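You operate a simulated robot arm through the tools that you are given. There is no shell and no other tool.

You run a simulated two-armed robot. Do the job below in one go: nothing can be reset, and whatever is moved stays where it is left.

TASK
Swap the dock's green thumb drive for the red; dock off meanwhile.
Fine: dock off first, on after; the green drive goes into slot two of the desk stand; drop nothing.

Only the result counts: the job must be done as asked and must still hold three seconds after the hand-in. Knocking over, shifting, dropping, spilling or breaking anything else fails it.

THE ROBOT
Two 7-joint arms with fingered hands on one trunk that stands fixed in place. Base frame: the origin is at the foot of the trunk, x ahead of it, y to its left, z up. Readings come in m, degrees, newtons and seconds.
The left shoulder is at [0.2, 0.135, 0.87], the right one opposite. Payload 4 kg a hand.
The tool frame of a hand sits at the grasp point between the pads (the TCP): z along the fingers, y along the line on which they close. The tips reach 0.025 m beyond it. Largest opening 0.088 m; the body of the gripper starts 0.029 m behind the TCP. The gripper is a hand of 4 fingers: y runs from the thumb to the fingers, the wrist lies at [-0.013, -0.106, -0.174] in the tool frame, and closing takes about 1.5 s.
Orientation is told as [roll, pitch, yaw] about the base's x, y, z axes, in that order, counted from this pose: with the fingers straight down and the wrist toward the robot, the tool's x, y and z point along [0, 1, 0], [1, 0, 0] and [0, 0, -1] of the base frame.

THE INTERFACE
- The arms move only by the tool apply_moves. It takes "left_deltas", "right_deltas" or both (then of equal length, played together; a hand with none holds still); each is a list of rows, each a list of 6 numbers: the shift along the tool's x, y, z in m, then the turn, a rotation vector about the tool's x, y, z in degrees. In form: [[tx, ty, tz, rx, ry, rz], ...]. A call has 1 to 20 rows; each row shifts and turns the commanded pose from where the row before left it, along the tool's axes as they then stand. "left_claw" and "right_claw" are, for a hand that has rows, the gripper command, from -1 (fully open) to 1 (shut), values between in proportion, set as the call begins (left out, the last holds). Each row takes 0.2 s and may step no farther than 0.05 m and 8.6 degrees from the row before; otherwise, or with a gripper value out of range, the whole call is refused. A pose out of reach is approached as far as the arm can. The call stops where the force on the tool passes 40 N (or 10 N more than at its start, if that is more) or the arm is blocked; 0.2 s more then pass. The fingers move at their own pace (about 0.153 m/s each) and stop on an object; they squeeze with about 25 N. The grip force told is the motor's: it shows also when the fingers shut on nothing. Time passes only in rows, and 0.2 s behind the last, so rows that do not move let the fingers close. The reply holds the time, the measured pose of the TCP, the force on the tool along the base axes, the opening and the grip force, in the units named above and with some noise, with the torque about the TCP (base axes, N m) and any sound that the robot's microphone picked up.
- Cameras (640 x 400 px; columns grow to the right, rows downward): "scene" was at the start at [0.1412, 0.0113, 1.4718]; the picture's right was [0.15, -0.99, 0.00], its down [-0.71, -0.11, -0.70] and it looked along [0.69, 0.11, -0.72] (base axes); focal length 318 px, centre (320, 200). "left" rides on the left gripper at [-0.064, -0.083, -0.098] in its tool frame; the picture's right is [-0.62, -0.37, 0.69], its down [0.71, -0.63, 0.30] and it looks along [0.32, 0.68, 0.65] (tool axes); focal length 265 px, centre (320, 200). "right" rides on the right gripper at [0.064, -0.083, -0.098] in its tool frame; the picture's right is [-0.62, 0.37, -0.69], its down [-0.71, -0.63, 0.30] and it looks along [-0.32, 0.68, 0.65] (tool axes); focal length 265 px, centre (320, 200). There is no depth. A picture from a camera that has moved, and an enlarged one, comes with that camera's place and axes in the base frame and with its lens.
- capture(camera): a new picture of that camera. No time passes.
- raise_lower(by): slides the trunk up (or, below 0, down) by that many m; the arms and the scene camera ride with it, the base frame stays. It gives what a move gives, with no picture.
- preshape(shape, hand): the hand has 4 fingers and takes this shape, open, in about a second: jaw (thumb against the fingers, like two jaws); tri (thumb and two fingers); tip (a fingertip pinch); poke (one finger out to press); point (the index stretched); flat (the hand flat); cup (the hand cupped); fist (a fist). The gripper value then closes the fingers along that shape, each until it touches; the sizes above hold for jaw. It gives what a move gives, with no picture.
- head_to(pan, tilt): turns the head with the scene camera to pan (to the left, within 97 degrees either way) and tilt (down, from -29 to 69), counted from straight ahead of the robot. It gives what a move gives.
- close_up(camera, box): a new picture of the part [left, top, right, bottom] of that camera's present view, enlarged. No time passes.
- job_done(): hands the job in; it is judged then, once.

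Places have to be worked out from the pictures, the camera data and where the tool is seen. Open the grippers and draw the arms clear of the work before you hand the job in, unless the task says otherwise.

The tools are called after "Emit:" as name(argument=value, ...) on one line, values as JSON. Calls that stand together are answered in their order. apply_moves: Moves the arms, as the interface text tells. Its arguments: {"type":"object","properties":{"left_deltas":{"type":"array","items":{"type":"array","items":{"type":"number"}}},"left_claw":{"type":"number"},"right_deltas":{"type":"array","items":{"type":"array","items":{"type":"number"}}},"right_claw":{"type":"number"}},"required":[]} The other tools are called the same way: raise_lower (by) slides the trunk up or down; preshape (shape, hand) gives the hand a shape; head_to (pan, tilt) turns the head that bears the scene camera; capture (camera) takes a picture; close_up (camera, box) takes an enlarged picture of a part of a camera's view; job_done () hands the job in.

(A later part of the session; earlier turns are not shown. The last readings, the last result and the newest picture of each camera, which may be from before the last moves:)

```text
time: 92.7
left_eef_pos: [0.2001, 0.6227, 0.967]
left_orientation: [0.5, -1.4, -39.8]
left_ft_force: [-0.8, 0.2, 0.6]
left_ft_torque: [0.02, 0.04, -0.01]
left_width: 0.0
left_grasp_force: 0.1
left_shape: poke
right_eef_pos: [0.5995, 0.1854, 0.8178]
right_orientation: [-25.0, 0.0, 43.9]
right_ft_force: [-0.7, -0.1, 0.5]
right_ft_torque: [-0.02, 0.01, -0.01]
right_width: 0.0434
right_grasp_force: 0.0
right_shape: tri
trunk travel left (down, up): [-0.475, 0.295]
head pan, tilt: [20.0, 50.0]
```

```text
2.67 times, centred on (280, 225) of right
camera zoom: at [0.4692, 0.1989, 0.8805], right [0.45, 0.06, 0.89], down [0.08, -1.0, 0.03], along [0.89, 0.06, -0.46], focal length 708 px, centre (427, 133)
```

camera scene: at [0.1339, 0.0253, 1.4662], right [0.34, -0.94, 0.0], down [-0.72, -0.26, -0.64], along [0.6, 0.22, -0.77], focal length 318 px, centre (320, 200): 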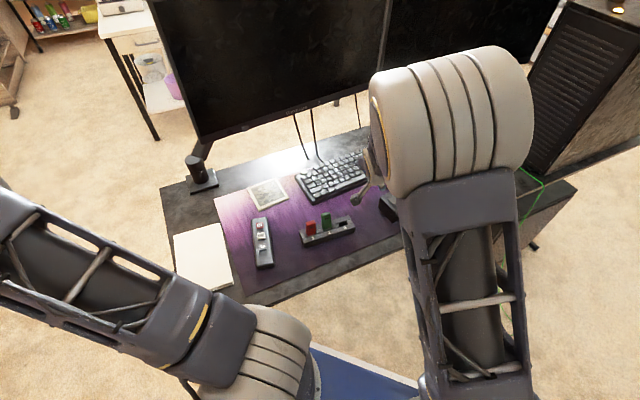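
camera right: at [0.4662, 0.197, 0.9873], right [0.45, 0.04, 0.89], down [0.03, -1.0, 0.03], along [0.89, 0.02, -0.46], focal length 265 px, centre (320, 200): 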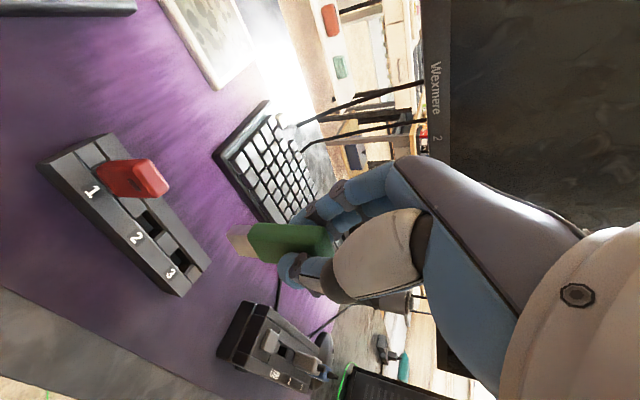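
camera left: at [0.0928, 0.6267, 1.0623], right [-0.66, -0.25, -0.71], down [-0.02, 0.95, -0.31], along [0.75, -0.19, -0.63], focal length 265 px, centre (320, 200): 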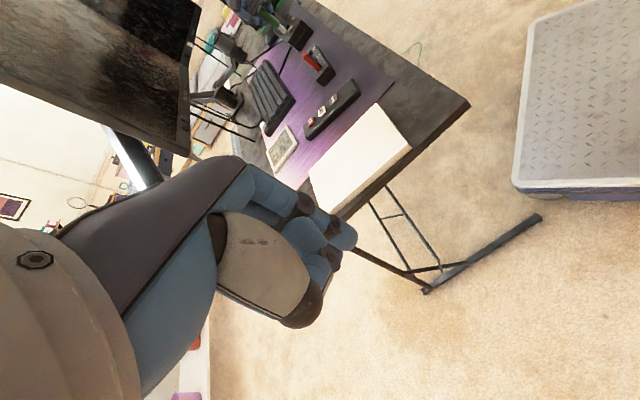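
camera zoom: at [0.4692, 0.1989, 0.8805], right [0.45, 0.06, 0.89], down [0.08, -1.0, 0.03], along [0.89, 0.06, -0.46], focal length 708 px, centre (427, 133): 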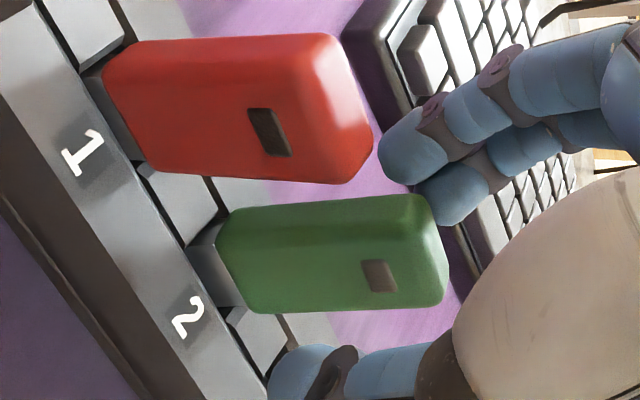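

I centre by 5 mm towards the slot line and close the fingers on the drive.

Emit:
apply_moves(right_deltas=[[0, -0.0047, 0, 0, 0, 0], [0, 0, 0, 0, 0, 0]])

Emit:
apply_moves(right_deltas=[[0, 0, 0, 0, 0, 0], [0, 0, 0, 0, 0, 0], [0, 0, 0, 0, 0, 0], [0, 0, 0, 0, 0, 0], [0, 0, 0, 0, 0, 0], [0, 0, 0, 0, 0, 0]], right_claw=1)

Emit:
close_up(camera="right", box=[180, 150, 380, 300])

Emit:
close_up(camera="left", box=[285, 20, 345, 75])

```text
time: 93.3
left_eef_pos: [0.2002, 0.6229, 0.966]
left_orientation: [0.5, -1.4, -39.7]
left_ft_force: [-0.3, 0.7, -0.1]
left_ft_torque: [-0.02, 0.01, 0.01]
left_width: 0.0
left_grasp_force: 0.0
left_shape: poke
right_eef_pos: [0.5961, 0.182, 0.8196]
right_orientation: [-25.0, 0.0, 43.8]
right_ft_force: [-0.4, -0.1, -0.1]
right_ft_torque: [0.01, 0.0, 0.0]
right_width: 0.0434
right_grasp_force: 0.0
right_shape: tri
trunk travel left (down, up): [-0.475, 0.295]
head pan, tilt: [20.0, 50.0]
```

```text
time: 94.7
left_eef_pos: [0.1995, 0.6219, 0.966]
left_orientation: [0.5, -1.4, -39.7]
left_ft_force: [-0.1, 0.3, -0.5]
left_ft_torque: [-0.03, -0.01, -0.01]
left_width: 0.0
left_grasp_force: 0.0
left_shape: poke
right_eef_pos: [0.5954, 0.1819, 0.8188]
right_orientation: [-25.0, -0.1, 43.8]
right_ft_force: [0.4, -0.5, -0.1]
right_ft_torque: [-0.01, 0.01, 0.03]
right_width: 0.0081
right_grasp_force: 25.4
right_shape: tri
trunk travel left (down, up): [-0.475, 0.295]
head pan, tilt: [20.0, 50.0]
```

```text
2.67 times, centred on (280, 225) of right
camera zoom: at [0.4656, 0.1956, 0.8805], right [0.45, 0.06, 0.89], down [0.08, -1.0, 0.03], along [0.89, 0.06, -0.46], focal length 708 px, centre (427, 133)
```

zoom: 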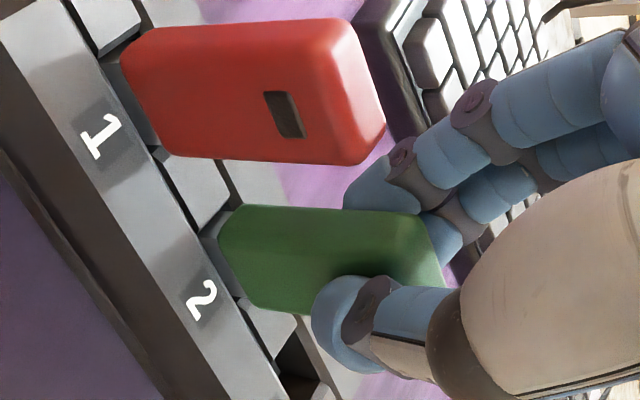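

```text
7.27 times, centred on (315, 48) of left
camera zoom: at [0.0927, 0.6267, 1.0623], right [-0.66, -0.25, -0.71], down [-0.02, 0.95, -0.31], along [0.75, -0.19, -0.63], focal length 1930 px, centre (356, 1309)
```

zoom: 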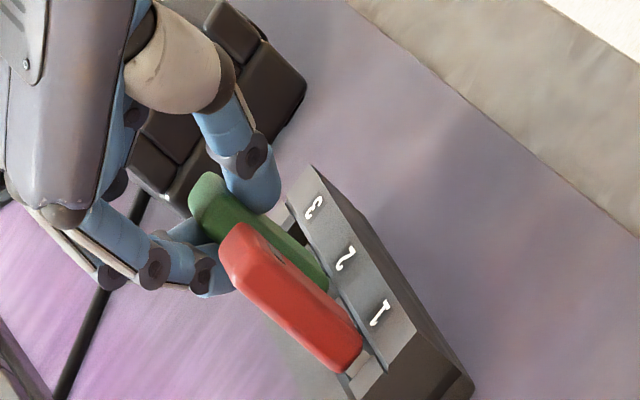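

Held upright, the drive is now almost at the red one's height. I press down gently, with a 1 mm shift along the slot, to bottom it.

Emit:
apply_moves(right_deltas=[[-0.0009, 0, 0.0004, 0, 0, 0], [0.0008, 0, 0.0018, 0, 0, 0], [0, 0, 0, 0, 0, 0]])

Emit:
apply_moves(right_deltas=[[0.0006, 0, 0.0014, 0, 0, 0], [0, 0, 0, 0, 0, 0]])

Emit:
close_up(camera="right", box=[180, 150, 380, 300])

```text
time: 95.5
left_eef_pos: [0.1996, 0.6216, 0.967]
left_orientation: [0.4, -1.3, -39.7]
left_ft_force: [0.5, -0.5, 0.1]
left_ft_torque: [-0.02, 0.0, -0.01]
left_width: 0.0
left_grasp_force: 0.1
left_shape: poke
right_eef_pos: [0.5955, 0.1828, 0.8185]
right_orientation: [-25.0, -0.1, 43.9]
right_ft_force: [-0.4, 0.9, 7.1]
right_ft_torque: [-0.06, -0.05, -0.01]
right_width: 0.0084
right_grasp_force: 25.6
right_shape: tri
trunk travel left (down, up): [-0.475, 0.295]
head pan, tilt: [20.0, 50.0]
```

```text
time: 96.1
left_eef_pos: [0.1988, 0.6225, 0.9671]
left_orientation: [0.5, -1.4, -39.7]
left_ft_force: [0.4, 0.0, -1.2]
left_ft_torque: [0.01, 0.04, 0.01]
left_width: 0.0001
left_grasp_force: 0.0
left_shape: poke
right_eef_pos: [0.5954, 0.1812, 0.8153]
right_orientation: [-25.2, -0.1, 43.9]
right_ft_force: [-0.3, 0.0, 16.1]
right_ft_torque: [-0.07, -0.12, -0.03]
right_width: 0.0086
right_grasp_force: 25.0
right_shape: tri
trunk travel left (down, up): [-0.475, 0.295]
head pan, tilt: [20.0, 50.0]
```

```text
2.67 times, centred on (280, 225) of right
camera zoom: at [0.4655, 0.1949, 0.8781], right [0.45, 0.06, 0.89], down [0.08, -1.0, 0.03], along [0.89, 0.06, -0.45], focal length 708 px, centre (427, 133)
```

zoom: 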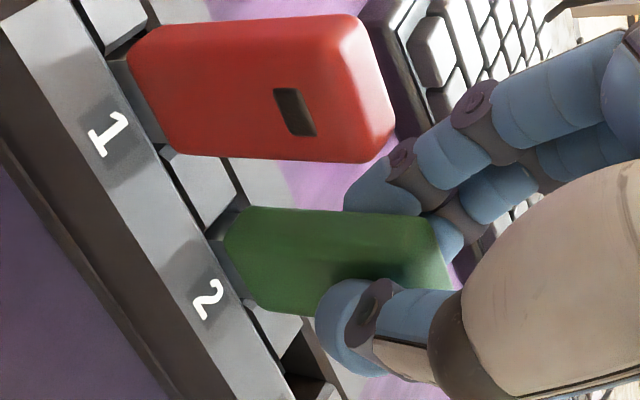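

The drive is bottomed (16 N, no side force) and level with the red one. I relieve the load and open the fingers only a millimetre or two to see how it stands.

Emit:
apply_moves(right_deltas=[[-0.0008, 0, -0.0018, 0, 0, 0], [-0.0004, 0, -0.0009, 0, 0, 0], [0, 0, 0, 0, 0, 0]])

Emit:
apply_moves(right_deltas=[[0, 0, 0, 0, 0, 0], [0, 0, 0, 0, 0, 0], [0, 0, 0, 0, 0, 0]], right_claw=0.74)

Emit:
close_up(camera="right", box=[180, 150, 380, 300])

```text
time: 96.9
left_eef_pos: [0.2003, 0.622, 0.9669]
left_orientation: [0.6, -1.5, -39.7]
left_ft_force: [-0.9, 0.0, -0.3]
left_ft_torque: [-0.02, 0.01, 0.01]
left_width: 0.0
left_grasp_force: 0.0
left_shape: poke
right_eef_pos: [0.5951, 0.1799, 0.8188]
right_orientation: [-25.1, 0.0, 43.9]
right_ft_force: [-0.2, 1.0, 0.0]
right_ft_torque: [0.02, -0.01, 0.0]
right_width: 0.0081
right_grasp_force: 25.2
right_shape: tri
trunk travel left (down, up): [-0.475, 0.295]
head pan, tilt: [20.0, 50.0]
```

```text
time: 97.7
left_eef_pos: [0.1999, 0.6222, 0.9667]
left_orientation: [0.4, -1.4, -39.7]
left_ft_force: [0.1, -0.4, 0.1]
left_ft_torque: [0.02, 0.01, 0.0]
left_width: 0.0
left_grasp_force: 0.0
left_shape: poke
right_eef_pos: [0.5964, 0.1818, 0.82]
right_orientation: [-25.0, 0.0, 44.0]
right_ft_force: [0.2, -0.3, 0.4]
right_ft_torque: [0.0, -0.02, 0.02]
right_width: 0.0111
right_grasp_force: 0.0
right_shape: tri
trunk travel left (down, up): [-0.475, 0.295]
head pan, tilt: [20.0, 50.0]
```

```text
2.67 times, centred on (280, 225) of right
camera zoom: at [0.4661, 0.1944, 0.8815], right [0.45, 0.06, 0.89], down [0.08, -1.0, 0.03], along [0.89, 0.06, -0.46], focal length 708 px, centre (427, 133)
```

zoom: 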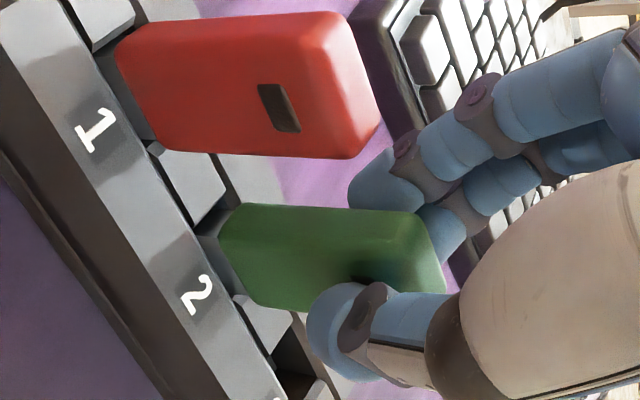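

It still stands upright with the fingers just off. I open a little further.

Emit:
apply_moves(right_deltas=[[0, 0, 0, 0, 0, 0], [0, 0, 0, 0, 0, 0]], right_claw=0.64)

Emit:
close_up(camera="right", box=[180, 150, 380, 300])

```text
time: 98.3
left_eef_pos: [0.1991, 0.6226, 0.9671]
left_orientation: [0.4, -1.4, -39.8]
left_ft_force: [0.7, 0.1, -0.5]
left_ft_torque: [-0.01, 0.0, 0.01]
left_width: 0.0002
left_grasp_force: 0.1
left_shape: poke
right_eef_pos: [0.5957, 0.1808, 0.8197]
right_orientation: [-24.9, 0.1, 43.8]
right_ft_force: [-0.1, -1.2, 0.7]
right_ft_torque: [0.03, 0.02, 0.03]
right_width: 0.0154
right_grasp_force: 0.0
right_shape: tri
trunk travel left (down, up): [-0.475, 0.295]
head pan, tilt: [20.0, 50.0]
```

```text
2.67 times, centred on (280, 225) of right
camera zoom: at [0.4661, 0.1944, 0.8815], right [0.45, 0.06, 0.89], down [0.08, -1.0, 0.03], along [0.89, 0.06, -0.46], focal length 708 px, centre (427, 133)
```

zoom: 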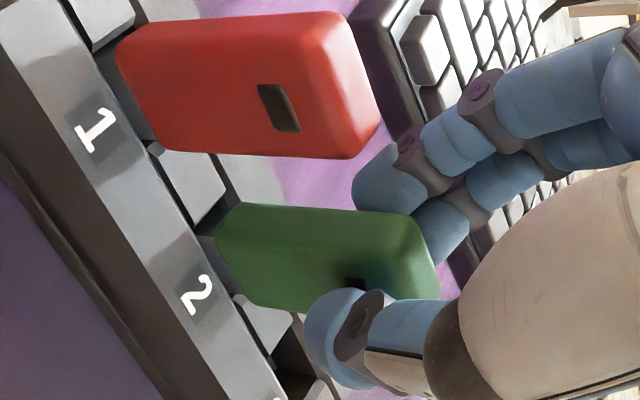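

It settled by about a millimetre and stays upright. I open further in stages.

Emit:
apply_moves(right_deltas=[[0, 0, 0, 0, 0, 0], [0, 0, 0, 0, 0, 0]], right_claw=0.5)

Emit:
close_up(camera="right", box=[180, 150, 380, 300])

Emit:
close_up(camera="left", box=[285, 20, 345, 75])

```text
time: 98.9
left_eef_pos: [0.2005, 0.6224, 0.9665]
left_orientation: [0.6, -1.3, -39.8]
left_ft_force: [1.0, 0.0, -1.1]
left_ft_torque: [0.0, 0.03, 0.01]
left_width: 0.0
left_grasp_force: 0.1
left_shape: poke
right_eef_pos: [0.5955, 0.1813, 0.8193]
right_orientation: [-25.0, 0.0, 44.0]
right_ft_force: [0.6, 0.0, 0.5]
right_ft_torque: [0.0, 0.0, -0.02]
right_width: 0.0217
right_grasp_force: 0.1
right_shape: tri
trunk travel left (down, up): [-0.475, 0.295]
head pan, tilt: [20.0, 50.0]
```

```text
2.67 times, centred on (280, 225) of right
camera zoom: at [0.4661, 0.1944, 0.8815], right [0.45, 0.06, 0.89], down [0.08, -1.0, 0.03], along [0.89, 0.06, -0.46], focal length 708 px, centre (427, 133)
```

zoom: 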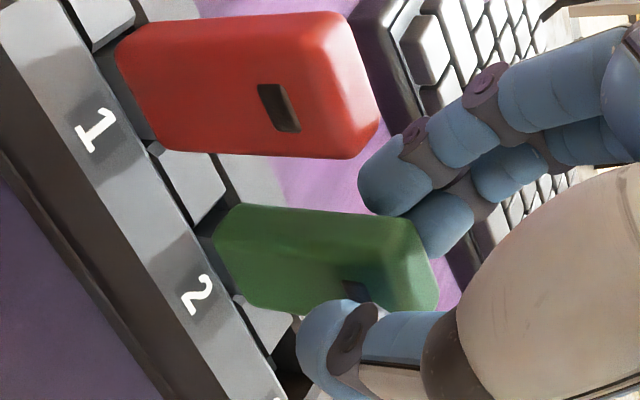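

```text
7.27 times, centred on (315, 48) of left
camera zoom: at [0.0927, 0.6267, 1.0623], right [-0.66, -0.25, -0.71], down [-0.02, 0.95, -0.31], along [0.75, -0.19, -0.63], focal length 1930 px, centre (356, 1309)
```

zoom: 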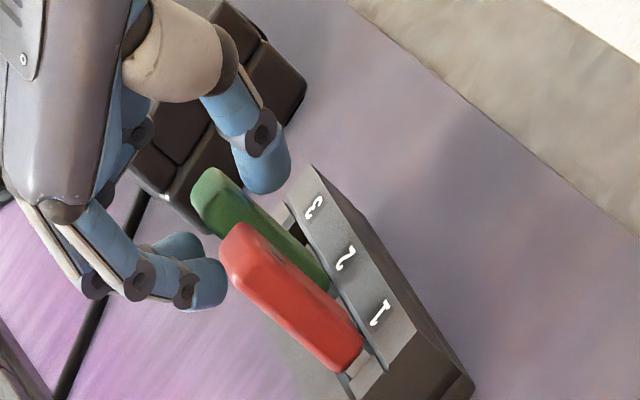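

The green drive now stands upright, parallel to the red. I open the rest of the way.

Emit:
apply_moves(right_deltas=[[0, 0, 0, 0, 0, 0], [0, 0, 0, 0, 0, 0], [0, 0, 0, 0, 0, 0]], right_claw=0.1)

Emit:
close_up(camera="right", box=[180, 150, 380, 300])

```text
time: 99.7
left_eef_pos: [0.1989, 0.622, 0.9661]
left_orientation: [0.5, -1.4, -39.8]
left_ft_force: [-0.2, -0.3, 0.0]
left_ft_torque: [0.04, -0.01, 0.03]
left_width: 0.0
left_grasp_force: 0.2
left_shape: poke
right_eef_pos: [0.596, 0.1814, 0.819]
right_orientation: [-24.9, 0.0, 44.0]
right_ft_force: [0.4, -0.5, 0.1]
right_ft_torque: [0.02, 0.0, 0.0]
right_width: 0.0394
right_grasp_force: 0.1
right_shape: tri
trunk travel left (down, up): [-0.475, 0.295]
head pan, tilt: [20.0, 50.0]
```

```text
2.67 times, centred on (280, 225) of right
camera zoom: at [0.4661, 0.1944, 0.8815], right [0.45, 0.06, 0.89], down [0.08, -1.0, 0.03], along [0.89, 0.06, -0.46], focal length 708 px, centre (427, 133)
```

zoom: 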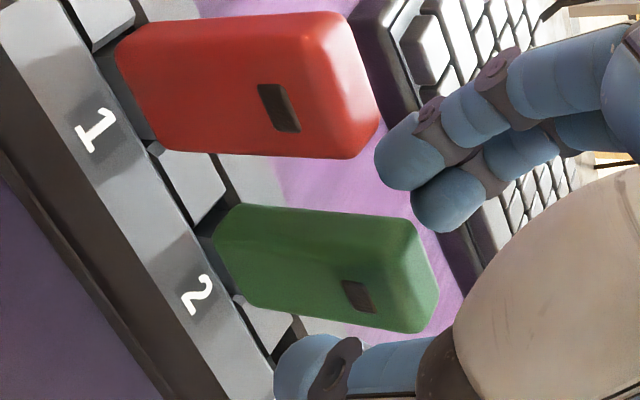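

Green stays upright in slot two. I lift the hand straight up clear of it.

Emit:
apply_moves(right_deltas=[[-0.0042, 0, -0.0091, 0, 0, 0], [-0.0085, 0, -0.0181, 0, 0, 0], [-0.0085, 0, -0.0181, 0, 0, 0], [-0.0085, 0, -0.0181, 0, 0, 0], [-0.0085, 0, -0.0181, 0, 0, 0], [0, 0, 0, 0, 0, 0]])

Emit:
close_up(camera="right", box=[30, 120, 250, 310])

Emit:
close_up(camera="left", box=[285, 20, 345, 75])

Emit:
capture(camera="scene")

```text
time: 101.1
left_eef_pos: [0.2001, 0.6228, 0.9669]
left_orientation: [0.6, -1.3, -39.7]
left_ft_force: [0.1, 0.0, -0.3]
left_ft_torque: [0.0, 0.01, 0.0]
left_width: 0.0002
left_grasp_force: 0.0
left_shape: poke
right_eef_pos: [0.596, 0.1812, 0.9091]
right_orientation: [-24.9, -0.1, 44.0]
right_ft_force: [-0.3, 1.0, -0.1]
right_ft_torque: [0.0, 0.0, -0.04]
right_width: 0.0391
right_grasp_force: 0.0
right_shape: tri
trunk travel left (down, up): [-0.475, 0.295]
head pan, tilt: [20.0, 50.0]
```

```text
2.11 times, centred on (140, 215) of right
camera zoom: at [0.4661, 0.194, 0.9729], right [0.45, 0.06, 0.89], down [0.08, -1.0, 0.03], along [0.89, 0.06, -0.46], focal length 559 px, centre (699, 168)
```

zoom: 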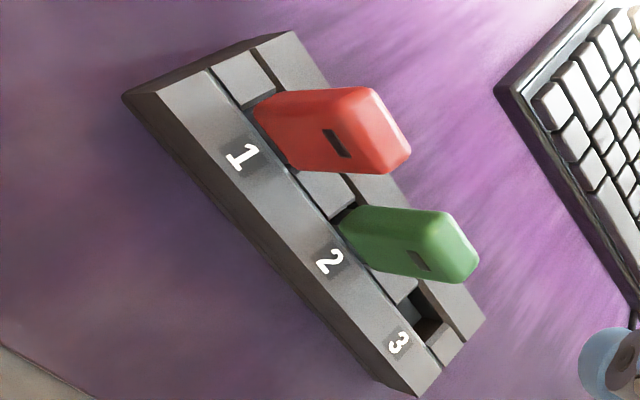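

```text
7.27 times, centred on (315, 48) of left
camera zoom: at [0.0928, 0.6267, 1.0622], right [-0.66, -0.25, -0.71], down [-0.02, 0.95, -0.31], along [0.75, -0.19, -0.63], focal length 1930 px, centre (356, 1309)
```

zoom: 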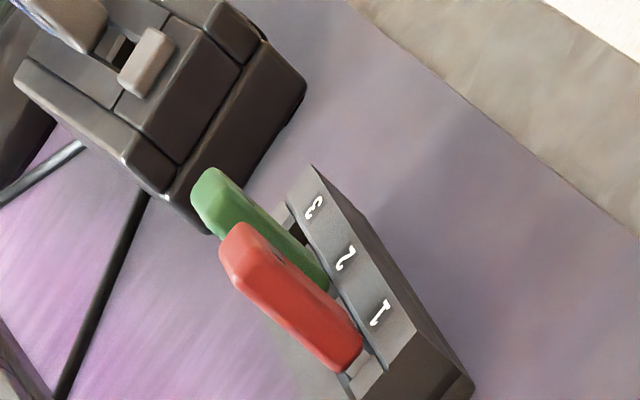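

```text
taken
camera scene: at [0.134, 0.0253, 1.4661], right [0.34, -0.94, 0.0], down [-0.72, -0.26, -0.64], along [0.6, 0.22, -0.77], focal length 318 px, centre (320, 200)
```

scene: 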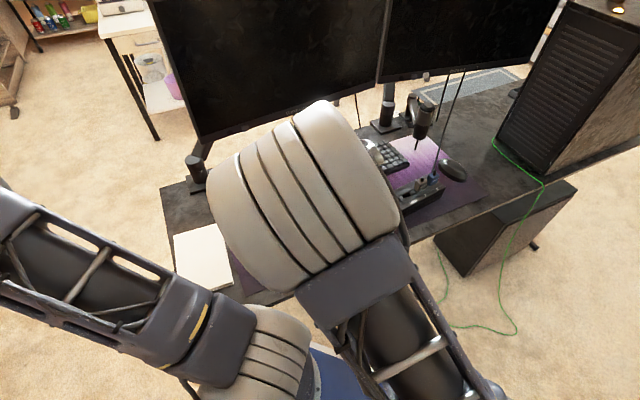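

Green is upright and level with the red. Now the red drive: I move the hand 46 mm along the stand to above slot one.

Emit:
apply_moves(right_deltas=[[0.0207, 0.0012, -0.0097, 0, 0, 0], [0.0207, 0.0012, -0.0097, 0, 0, 0], [0, 0, 0, 0, 0, 0]])

Emit:
capture(camera="right")

Emit:
capture(camera="scene")

Emit:
close_up(camera="left", box=[255, 0, 345, 80])

```text
time: 101.9
left_eef_pos: [0.2, 0.6219, 0.9658]
left_orientation: [0.5, -1.4, -39.7]
left_ft_force: [0.5, 0.3, 1.1]
left_ft_torque: [-0.01, 0.0, 0.02]
left_width: 0.0
left_grasp_force: 0.0
left_shape: poke
right_eef_pos: [0.5659, 0.2157, 0.9109]
right_orientation: [-25.0, -0.1, 43.9]
right_ft_force: [-0.5, -1.5, -0.3]
right_ft_torque: [0.0, -0.03, 0.01]
right_width: 0.0391
right_grasp_force: 0.1
right_shape: tri
trunk travel left (down, up): [-0.475, 0.295]
head pan, tilt: [20.0, 50.0]
```

```text
taken
camera right: at [0.4365, 0.2294, 0.9733], right [0.45, 0.06, 0.89], down [0.08, -1.0, 0.03], along [0.89, 0.06, -0.46], focal length 265 px, centre (320, 200)
```

right: 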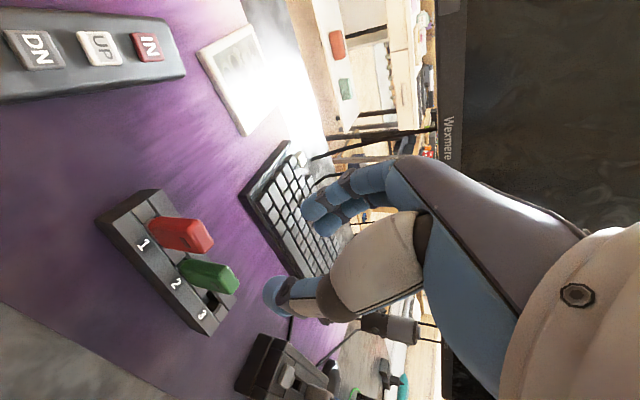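

```text
taken
camera scene: at [0.134, 0.0253, 1.4662], right [0.34, -0.94, 0.0], down [-0.72, -0.26, -0.64], along [0.6, 0.22, -0.77], focal length 318 px, centre (320, 200)
```

scene: 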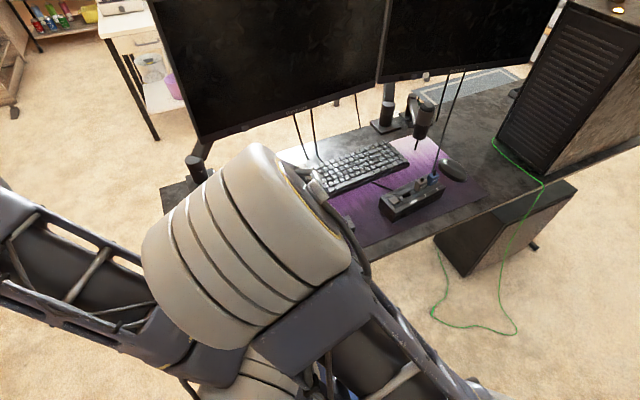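

```text
5.00 times, centred on (300, 40) of left
camera zoom: at [0.0928, 0.6267, 1.0623], right [-0.66, -0.25, -0.71], down [-0.02, 0.95, -0.31], along [0.75, -0.19, -0.63], focal length 1327 px, centre (420, 1000)
```

zoom: 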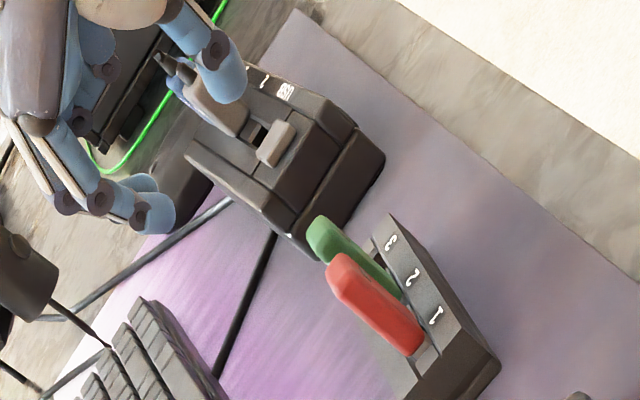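

The elbow clears the left arm. I descend over the red drive in stages, watching both arms' readings.

Emit:
apply_moves(right_deltas=[[0.0077, 0, 0.0165, 0, 0, 0], [0.0077, 0, 0.0165, 0, 0, 0], [0, 0, 0, 0, 0, 0]])

Emit:
close_up(camera="right", box=[130, 150, 380, 320])

Emit:
close_up(camera="left", box=[275, 10, 345, 75])

```text
time: 102.7
left_eef_pos: [0.2, 0.6224, 0.9666]
left_orientation: [0.6, -1.5, -39.7]
left_ft_force: [0.4, 0.8, 0.6]
left_ft_torque: [-0.01, 0.0, -0.03]
left_width: 0.0001
left_grasp_force: 0.1
left_shape: poke
right_eef_pos: [0.5664, 0.2172, 0.8726]
right_orientation: [-24.9, 0.0, 43.9]
right_ft_force: [-1.2, -0.1, 0.1]
right_ft_torque: [0.0, 0.04, 0.01]
right_width: 0.0392
right_grasp_force: 0.0
right_shape: tri
trunk travel left (down, up): [-0.475, 0.295]
head pan, tilt: [20.0, 50.0]
```

```text
2.35 times, centred on (255, 235) of right
camera zoom: at [0.4354, 0.2295, 0.9349], right [0.45, 0.06, 0.89], down [0.08, -1.0, 0.03], along [0.89, 0.06, -0.46], focal length 624 px, centre (473, 118)
```

zoom: 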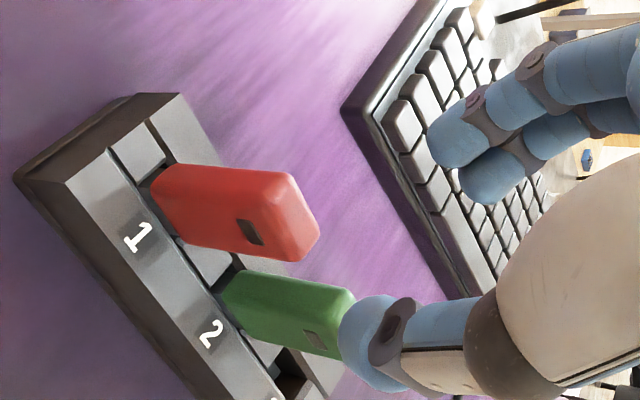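

```text
6.15 times, centred on (310, 42) of left
camera zoom: at [0.0927, 0.6267, 1.0623], right [-0.66, -0.25, -0.71], down [-0.02, 0.95, -0.31], along [0.75, -0.19, -0.63], focal length 1633 px, centre (382, 1169)
```

zoom: 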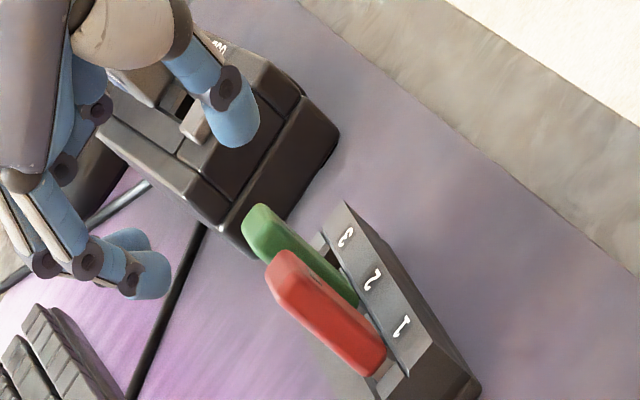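

Red lies between the fingers and green is well clear of the thumb. I descend the remaining 5 cm.

Emit:
apply_moves(right_deltas=[[0.0075, 0, 0.016, 0, 0, 0], [0.0075, 0, 0.016, 0, 0, 0], [0, 0, 0, 0, 0, 0]])

Emit:
close_up(camera="right", box=[150, 150, 380, 320])

Emit:
close_up(camera="left", box=[275, 10, 345, 75])

```text
time: 103.5
left_eef_pos: [0.1999, 0.6226, 0.9662]
left_orientation: [0.5, -1.3, -39.7]
left_ft_force: [0.0, 0.6, -0.2]
left_ft_torque: [0.03, 0.01, 0.0]
left_width: 0.0001
left_grasp_force: 0.0
left_shape: poke
right_eef_pos: [0.5669, 0.2174, 0.8387]
right_orientation: [-25.0, 0.0, 43.9]
right_ft_force: [-0.3, 0.0, 0.0]
right_ft_torque: [-0.02, 0.0, -0.01]
right_width: 0.0392
right_grasp_force: 0.1
right_shape: tri
trunk travel left (down, up): [-0.475, 0.295]
head pan, tilt: [20.0, 50.0]
```

```text
2.35 times, centred on (265, 235) of right
camera zoom: at [0.4369, 0.2312, 0.9006], right [0.45, 0.06, 0.89], down [0.08, -1.0, 0.03], along [0.89, 0.06, -0.46], focal length 624 px, centre (449, 118)
```

zoom: 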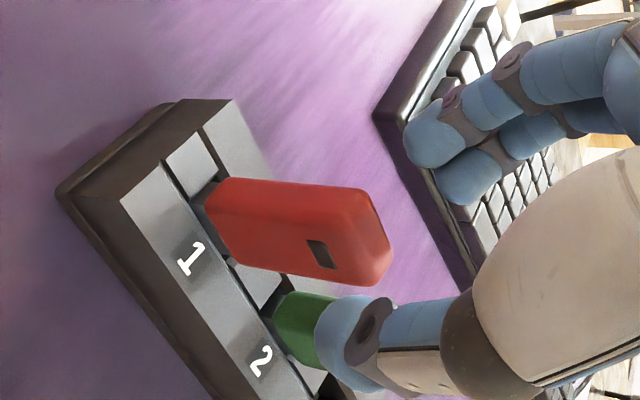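

```text
6.15 times, centred on (310, 42) of left
camera zoom: at [0.0927, 0.6267, 1.0623], right [-0.66, -0.25, -0.71], down [-0.02, 0.95, -0.31], along [0.75, -0.19, -0.63], focal length 1633 px, centre (382, 1169)
```

zoom: 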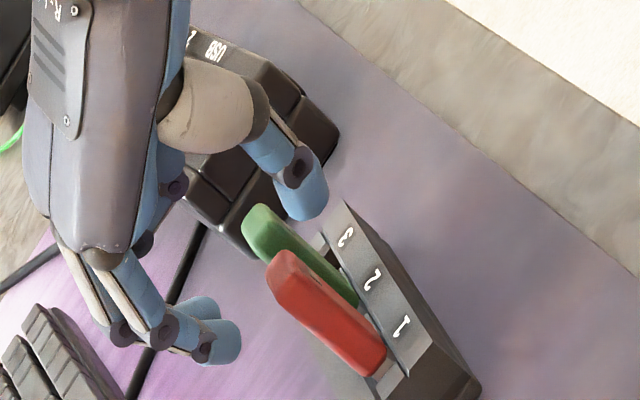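

The folded fingers clear green's top by well over a centimetre. I go down the last 18 mm.

Emit:
apply_moves(right_deltas=[[0.0038, 0, 0.0082, 0, 0, 0], [0.0038, 0, 0.0082, 0, 0, 0], [0, 0, 0, 0, 0, 0]])

Emit:
close_up(camera="right", box=[150, 150, 380, 320])

Emit:
close_up(camera="left", box=[275, 10, 345, 75])

```text
time: 104.3
left_eef_pos: [0.1991, 0.623, 0.9657]
left_orientation: [0.5, -1.4, -39.7]
left_ft_force: [-0.3, 0.4, 0.0]
left_ft_torque: [-0.02, -0.04, 0.0]
left_width: 0.0002
left_grasp_force: 0.1
left_shape: poke
right_eef_pos: [0.5675, 0.2171, 0.8216]
right_orientation: [-25.0, 0.0, 43.9]
right_ft_force: [0.1, 0.0, -0.3]
right_ft_torque: [0.01, 0.0, 0.0]
right_width: 0.0396
right_grasp_force: 0.0
right_shape: tri
trunk travel left (down, up): [-0.475, 0.295]
head pan, tilt: [20.0, 50.0]
```

```text
2.35 times, centred on (265, 235) of right
camera zoom: at [0.4368, 0.2296, 0.8826], right [0.45, 0.06, 0.89], down [0.08, -1.0, 0.03], along [0.89, 0.06, -0.46], focal length 624 px, centre (449, 118)
```

zoom: 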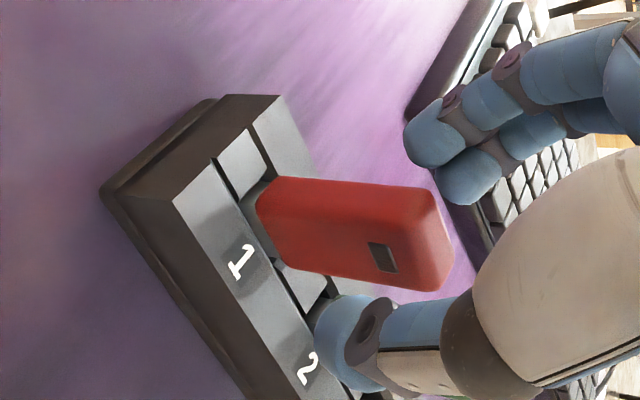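

```text
6.15 times, centred on (310, 42) of left
camera zoom: at [0.0927, 0.6267, 1.0623], right [-0.66, -0.25, -0.71], down [-0.02, 0.95, -0.31], along [0.75, -0.19, -0.63], focal length 1633 px, centre (382, 1169)
```

zoom: 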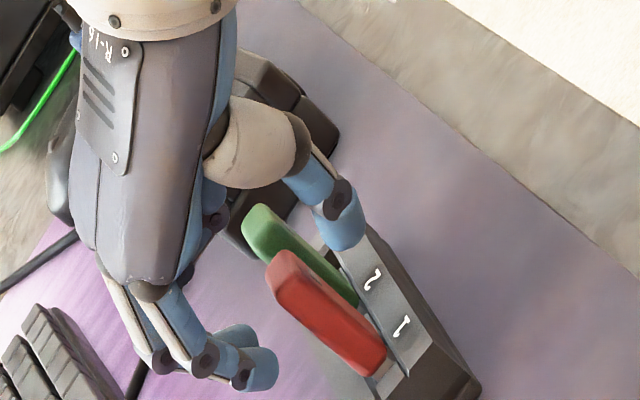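

Well placed around the red drive. I centre by 2 mm and close the three fingers.

Emit:
apply_moves(right_deltas=[[0, -0.002, 0, 0, 0, 0], [0, 0, 0, 0, 0, 0]])

Emit:
apply_moves(right_deltas=[[0, 0, 0, 0, 0, 0], [0, 0, 0, 0, 0, 0], [0, 0, 0, 0, 0, 0], [0, 0, 0, 0, 0, 0], [0, 0, 0, 0, 0, 0], [0, 0, 0, 0, 0, 0]], right_claw=1)

Emit:
close_up(camera="right", box=[150, 150, 380, 320])

Emit:
close_up(camera="left", box=[275, 10, 345, 75])

```text
time: 104.9
left_eef_pos: [0.2002, 0.6222, 0.9669]
left_orientation: [0.5, -1.5, -39.7]
left_ft_force: [-0.8, -0.2, 0.3]
left_ft_torque: [0.03, -0.04, 0.01]
left_width: 0.0
left_grasp_force: 0.1
left_shape: poke
right_eef_pos: [0.5652, 0.2144, 0.8194]
right_orientation: [-25.1, -0.1, 43.9]
right_ft_force: [0.2, 0.2, 1.0]
right_ft_torque: [0.0, 0.04, -0.01]
right_width: 0.0394
right_grasp_force: 0.2
right_shape: tri
trunk travel left (down, up): [-0.475, 0.295]
head pan, tilt: [20.0, 50.0]
```

```text
time: 106.3
left_eef_pos: [0.2, 0.622, 0.9663]
left_orientation: [0.4, -1.4, -39.7]
left_ft_force: [-0.5, -0.2, -0.3]
left_ft_torque: [0.0, -0.03, 0.02]
left_width: 0.0001
left_grasp_force: 0.1
left_shape: poke
right_eef_pos: [0.5663, 0.2147, 0.8198]
right_orientation: [-25.1, 0.0, 43.9]
right_ft_force: [0.2, 0.1, -0.2]
right_ft_torque: [-0.02, -0.01, -0.01]
right_width: 0.0088
right_grasp_force: 25.0
right_shape: tri
trunk travel left (down, up): [-0.475, 0.295]
head pan, tilt: [20.0, 50.0]
```

```text
2.35 times, centred on (265, 235) of right
camera zoom: at [0.4358, 0.2281, 0.8825], right [0.45, 0.06, 0.89], down [0.08, -1.0, 0.03], along [0.89, 0.06, -0.46], focal length 624 px, centre (449, 118)
```

zoom: 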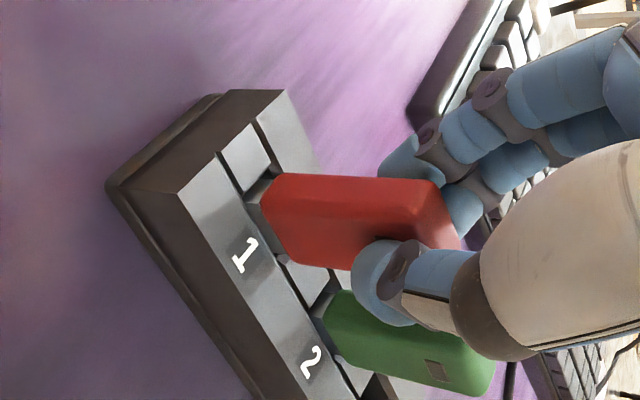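

```text
6.15 times, centred on (310, 42) of left
camera zoom: at [0.0927, 0.6267, 1.0623], right [-0.66, -0.25, -0.71], down [-0.02, 0.95, -0.31], along [0.75, -0.19, -0.63], focal length 1633 px, centre (382, 1169)
```

zoom: 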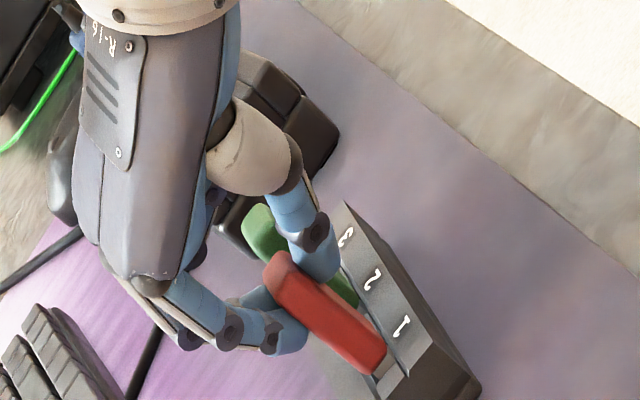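

Red is gripped (8.8 mm, 25 N), upright, and green is undisturbed. I lift red straight up slowly.

Emit:
apply_moves(right_deltas=[[-0.0034, 0, -0.0073, 0, 0, 0], [-0.0034, 0, -0.0073, 0, 0, 0], [-0.0034, 0, -0.0073, 0, 0, 0], [-0.0034, 0, -0.0073, 0, 0, 0], [-0.0034, 0, -0.0073, 0, 0, 0], [-0.0034, 0, -0.0073, 0, 0, 0], [0, 0, 0, 0, 0, 0]])

Emit:
close_up(camera="right", box=[130, 150, 380, 320])

Emit:
close_up(camera="left", box=[275, 10, 345, 75])

```text
time: 107.9
left_eef_pos: [0.2, 0.6211, 0.9665]
left_orientation: [0.5, -1.4, -39.6]
left_ft_force: [-0.2, 0.6, 0.1]
left_ft_torque: [0.0, 0.01, 0.01]
left_width: 0.0
left_grasp_force: 0.0
left_shape: poke
right_eef_pos: [0.5665, 0.2153, 0.8684]
right_orientation: [-25.0, 0.0, 43.8]
right_ft_force: [-0.4, -0.3, -0.8]
right_ft_torque: [0.02, -0.02, 0.03]
right_width: 0.0087
right_grasp_force: 25.1
right_shape: tri
trunk travel left (down, up): [-0.475, 0.295]
head pan, tilt: [20.0, 50.0]
```

```text
2.35 times, centred on (255, 235) of right
camera zoom: at [0.4364, 0.2279, 0.93], right [0.45, 0.06, 0.89], down [0.08, -1.0, 0.03], along [0.89, 0.06, -0.46], focal length 624 px, centre (473, 118)
```

zoom: 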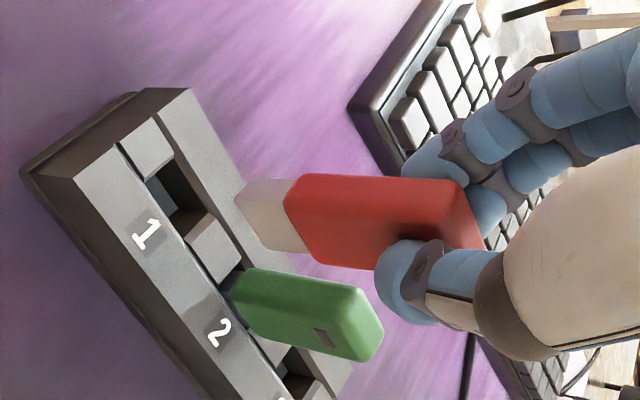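

```text
6.15 times, centred on (310, 42) of left
camera zoom: at [0.0928, 0.6267, 1.0623], right [-0.66, -0.25, -0.71], down [-0.02, 0.95, -0.31], along [0.75, -0.19, -0.63], focal length 1633 px, centre (382, 1169)
```

zoom: 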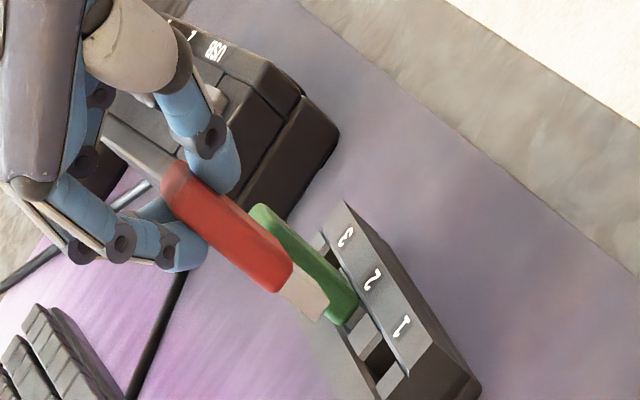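

Red is free and green stands untouched. I raise red well above green's top, then carry it towards the dock.

Emit:
apply_moves(right_deltas=[[-0.0087, 0, -0.0187, 0, 0, 0], [-0.0087, 0, -0.0187, 0, 0, 0], [-0.0087, 0, -0.0187, 0, 0, 0], [-0.0242, -0.0003, 0.0113, 0, 0, 0], [-0.0242, -0.0003, 0.0113, 0, 0, 0], [-0.0242, -0.0003, 0.0113, 0, 0, 0], [-0.0242, -0.0003, 0.0113, 0, 0, 0], [-0.0242, -0.0003, 0.0113, 0, 0, 0], [-0.0242, -0.0003, 0.0113, 0, 0, 0], [0, 0, 0, 0, 0, 0]])

Emit:
apply_moves(right_deltas=[[-0.0242, -0.0003, 0.0113, 0, 0, 0], [-0.0242, -0.0003, 0.0113, 0, 0, 0], [-0.0242, -0.0003, 0.0113, 0, 0, 0], [-0.0242, -0.0003, 0.0113, 0, 0, 0], [-0.0242, -0.0003, 0.0113, 0, 0, 0], [0, 0, 0, -1.986, 0, -4.26], [0, 0, 0, -1.986, 0, -4.26], [0, 0, 0, 0, 0, 0]])

Emit:
capture(camera="right")

Emit:
capture(camera="scene")

Emit:
close_up(camera="left", box=[235, 0, 345, 80])

```text
time: 110.1
left_eef_pos: [0.1998, 0.6212, 0.9665]
left_orientation: [0.4, -1.5, -39.7]
left_ft_force: [-0.2, 0.7, -0.7]
left_ft_torque: [0.04, -0.01, 0.03]
left_width: 0.0001
left_grasp_force: 0.1
left_shape: poke
right_eef_pos: [0.676, 0.0978, 0.9308]
right_orientation: [-25.0, 0.1, 43.8]
right_ft_force: [-0.3, 0.7, 0.5]
right_ft_torque: [-0.02, 0.0, -0.04]
right_width: 0.0089
right_grasp_force: 25.2
right_shape: tri
trunk travel left (down, up): [-0.475, 0.295]
head pan, tilt: [20.0, 50.0]
```

```text
time: 111.9
left_eef_pos: [0.2004, 0.6219, 0.9656]
left_orientation: [0.5, -1.4, -39.7]
left_ft_force: [0.4, 0.0, -0.1]
left_ft_torque: [-0.02, 0.02, -0.05]
left_width: 0.0
left_grasp_force: 0.0
left_shape: poke
right_eef_pos: [0.7667, 0.0011, 0.9322]
right_orientation: [-25.1, 0.0, 53.3]
right_ft_force: [-0.3, 0.8, -0.6]
right_ft_torque: [-0.01, -0.03, 0.0]
right_width: 0.0089
right_grasp_force: 24.8
right_shape: tri
trunk travel left (down, up): [-0.475, 0.295]
head pan, tilt: [20.0, 50.0]
```

```text
taken
camera right: at [0.636, -0.007, 0.9934], right [0.43, 0.14, 0.89], down [0.25, -0.97, 0.03], along [0.87, 0.21, -0.45], focal length 265 px, centre (320, 200)
```

right: 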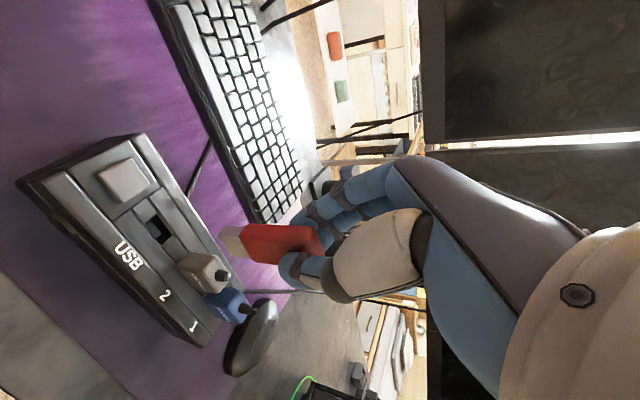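

```text
taken
camera scene: at [0.134, 0.0253, 1.4662], right [0.34, -0.94, 0.0], down [-0.72, -0.26, -0.64], along [0.6, 0.22, -0.77], focal length 318 px, centre (320, 200)
```

scene: 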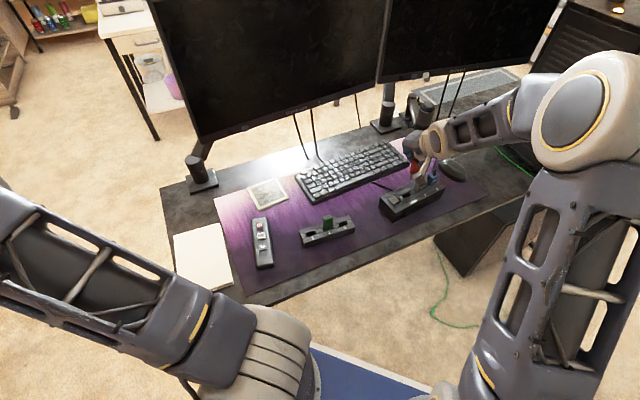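

```text
5.00 times, centred on (290, 40) of left
camera zoom: at [0.0928, 0.6267, 1.0623], right [-0.66, -0.25, -0.71], down [-0.02, 0.95, -0.31], along [0.75, -0.19, -0.63], focal length 1327 px, centre (470, 1000)
```

zoom: 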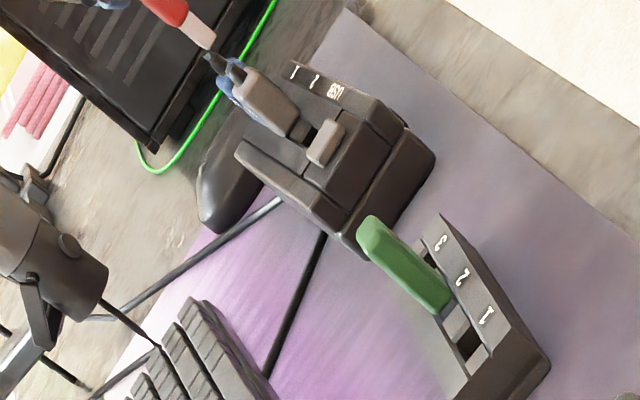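

Red is over the dock and green stands in slot two. I zoom in on both with the scene camera and the wrist camera.

Emit:
close_up(camera="scene", box=[290, 200, 370, 255])

Emit:
close_up(camera="scene", box=[370, 120, 460, 220])

Emit:
close_up(camera="right", box=[110, 170, 330, 310])

```text
7.27 times, centred on (330, 228) of scene
camera zoom: at [0.134, 0.0253, 1.4662], right [0.34, -0.94, 0.0], down [-0.72, -0.26, -0.64], along [0.6, 0.22, -0.77], focal length 2313 px, centre (247, 0)
```

zoom: 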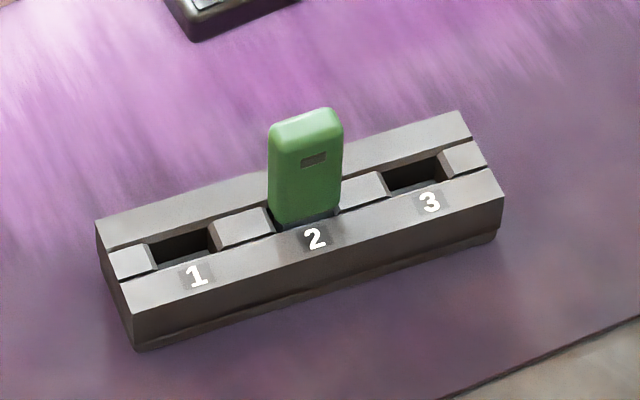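

```text
4.00 times, centred on (415, 170) of scene
camera zoom: at [0.134, 0.0253, 1.4662], right [0.34, -0.94, 0.0], down [-0.72, -0.26, -0.64], along [0.6, 0.22, -0.77], focal length 1272 px, centre (-60, 320)
```

zoom: 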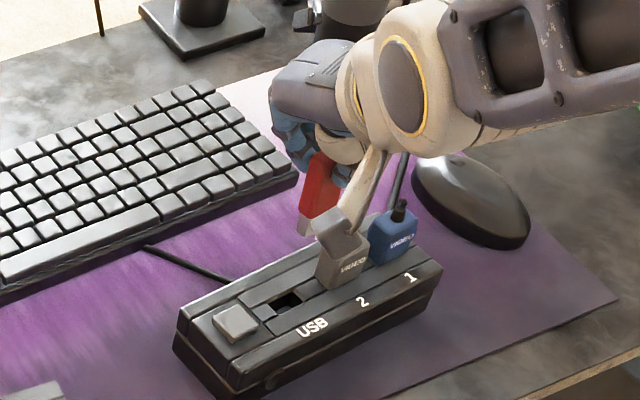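

```text
2.86 times, centred on (220, 240) of right
camera zoom: at [0.636, -0.007, 0.9934], right [0.43, 0.14, 0.89], down [0.25, -0.97, 0.03], along [0.87, 0.21, -0.45], focal length 758 px, centre (606, 86)
```

zoom: 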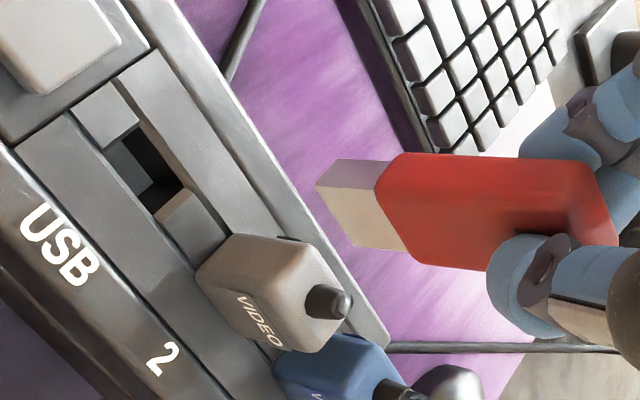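

Green looks right in slot two. For red, the plug tip is about 72 mm below the TCP. I lower to about 17 mm above the dock and re-measure.

Emit:
apply_moves(right_deltas=[[0.0085, 0, 0.0181, 0, 0, 0], [0.0085, 0, 0.0181, 0, 0, 0], [0.0085, 0, 0.0181, 0, 0, 0], [0, 0, 0, 0, 0, 0]])

Emit:
close_up(camera="right", box=[140, 160, 300, 280])

Emit:
close_up(camera="scene", box=[380, 150, 450, 220])

Emit:
close_up(camera="left", box=[255, 0, 315, 45])

```text
time: 112.9
left_eef_pos: [0.1998, 0.6216, 0.9669]
left_orientation: [0.5, -1.4, -39.7]
left_ft_force: [-0.2, 0.4, -0.3]
left_ft_torque: [0.01, -0.01, -0.05]
left_width: 0.0
left_grasp_force: 0.1
left_shape: poke
right_eef_pos: [0.7674, 0.0014, 0.871]
right_orientation: [-25.0, 0.0, 53.3]
right_ft_force: [0.8, -0.8, -0.3]
right_ft_torque: [-0.02, 0.01, -0.01]
right_width: 0.0088
right_grasp_force: 24.4
right_shape: tri
trunk travel left (down, up): [-0.475, 0.295]
head pan, tilt: [20.0, 50.0]
```

```text
3.33 times, centred on (220, 220) of right
camera zoom: at [0.6365, -0.0072, 0.9332], right [0.44, 0.13, 0.89], down [0.25, -0.97, 0.03], along [0.87, 0.21, -0.46], focal length 885 px, centre (653, 133)
```

zoom: 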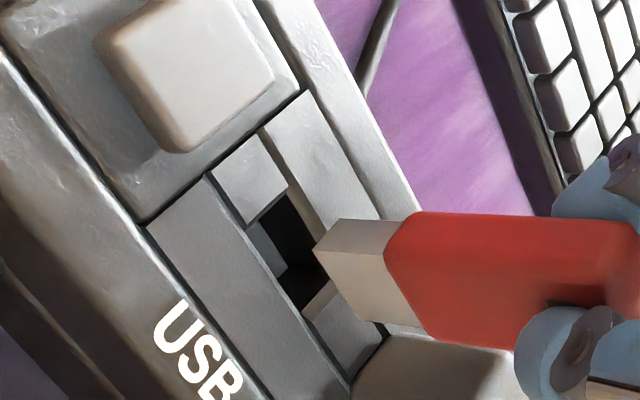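

```text
5.71 times, centred on (415, 185) of scene
camera zoom: at [0.134, 0.0253, 1.4662], right [0.34, -0.94, 0.0], down [-0.72, -0.26, -0.64], along [0.6, 0.22, -0.77], focal length 1817 px, centre (-223, 286)
```

zoom: 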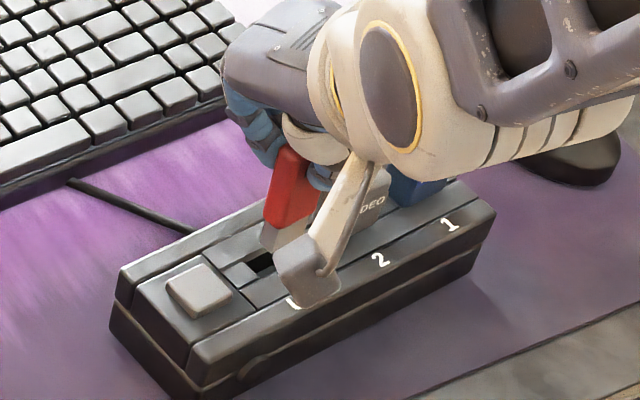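

```text
8.89 times, centred on (285, 22) of left
camera zoom: at [0.0928, 0.6267, 1.0623], right [-0.66, -0.25, -0.71], down [-0.02, 0.95, -0.31], along [0.75, -0.19, -0.63], focal length 2359 px, centre (631, 1778)
```

zoom: 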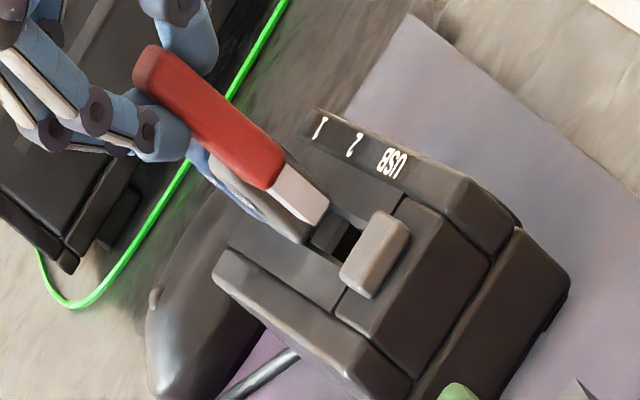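

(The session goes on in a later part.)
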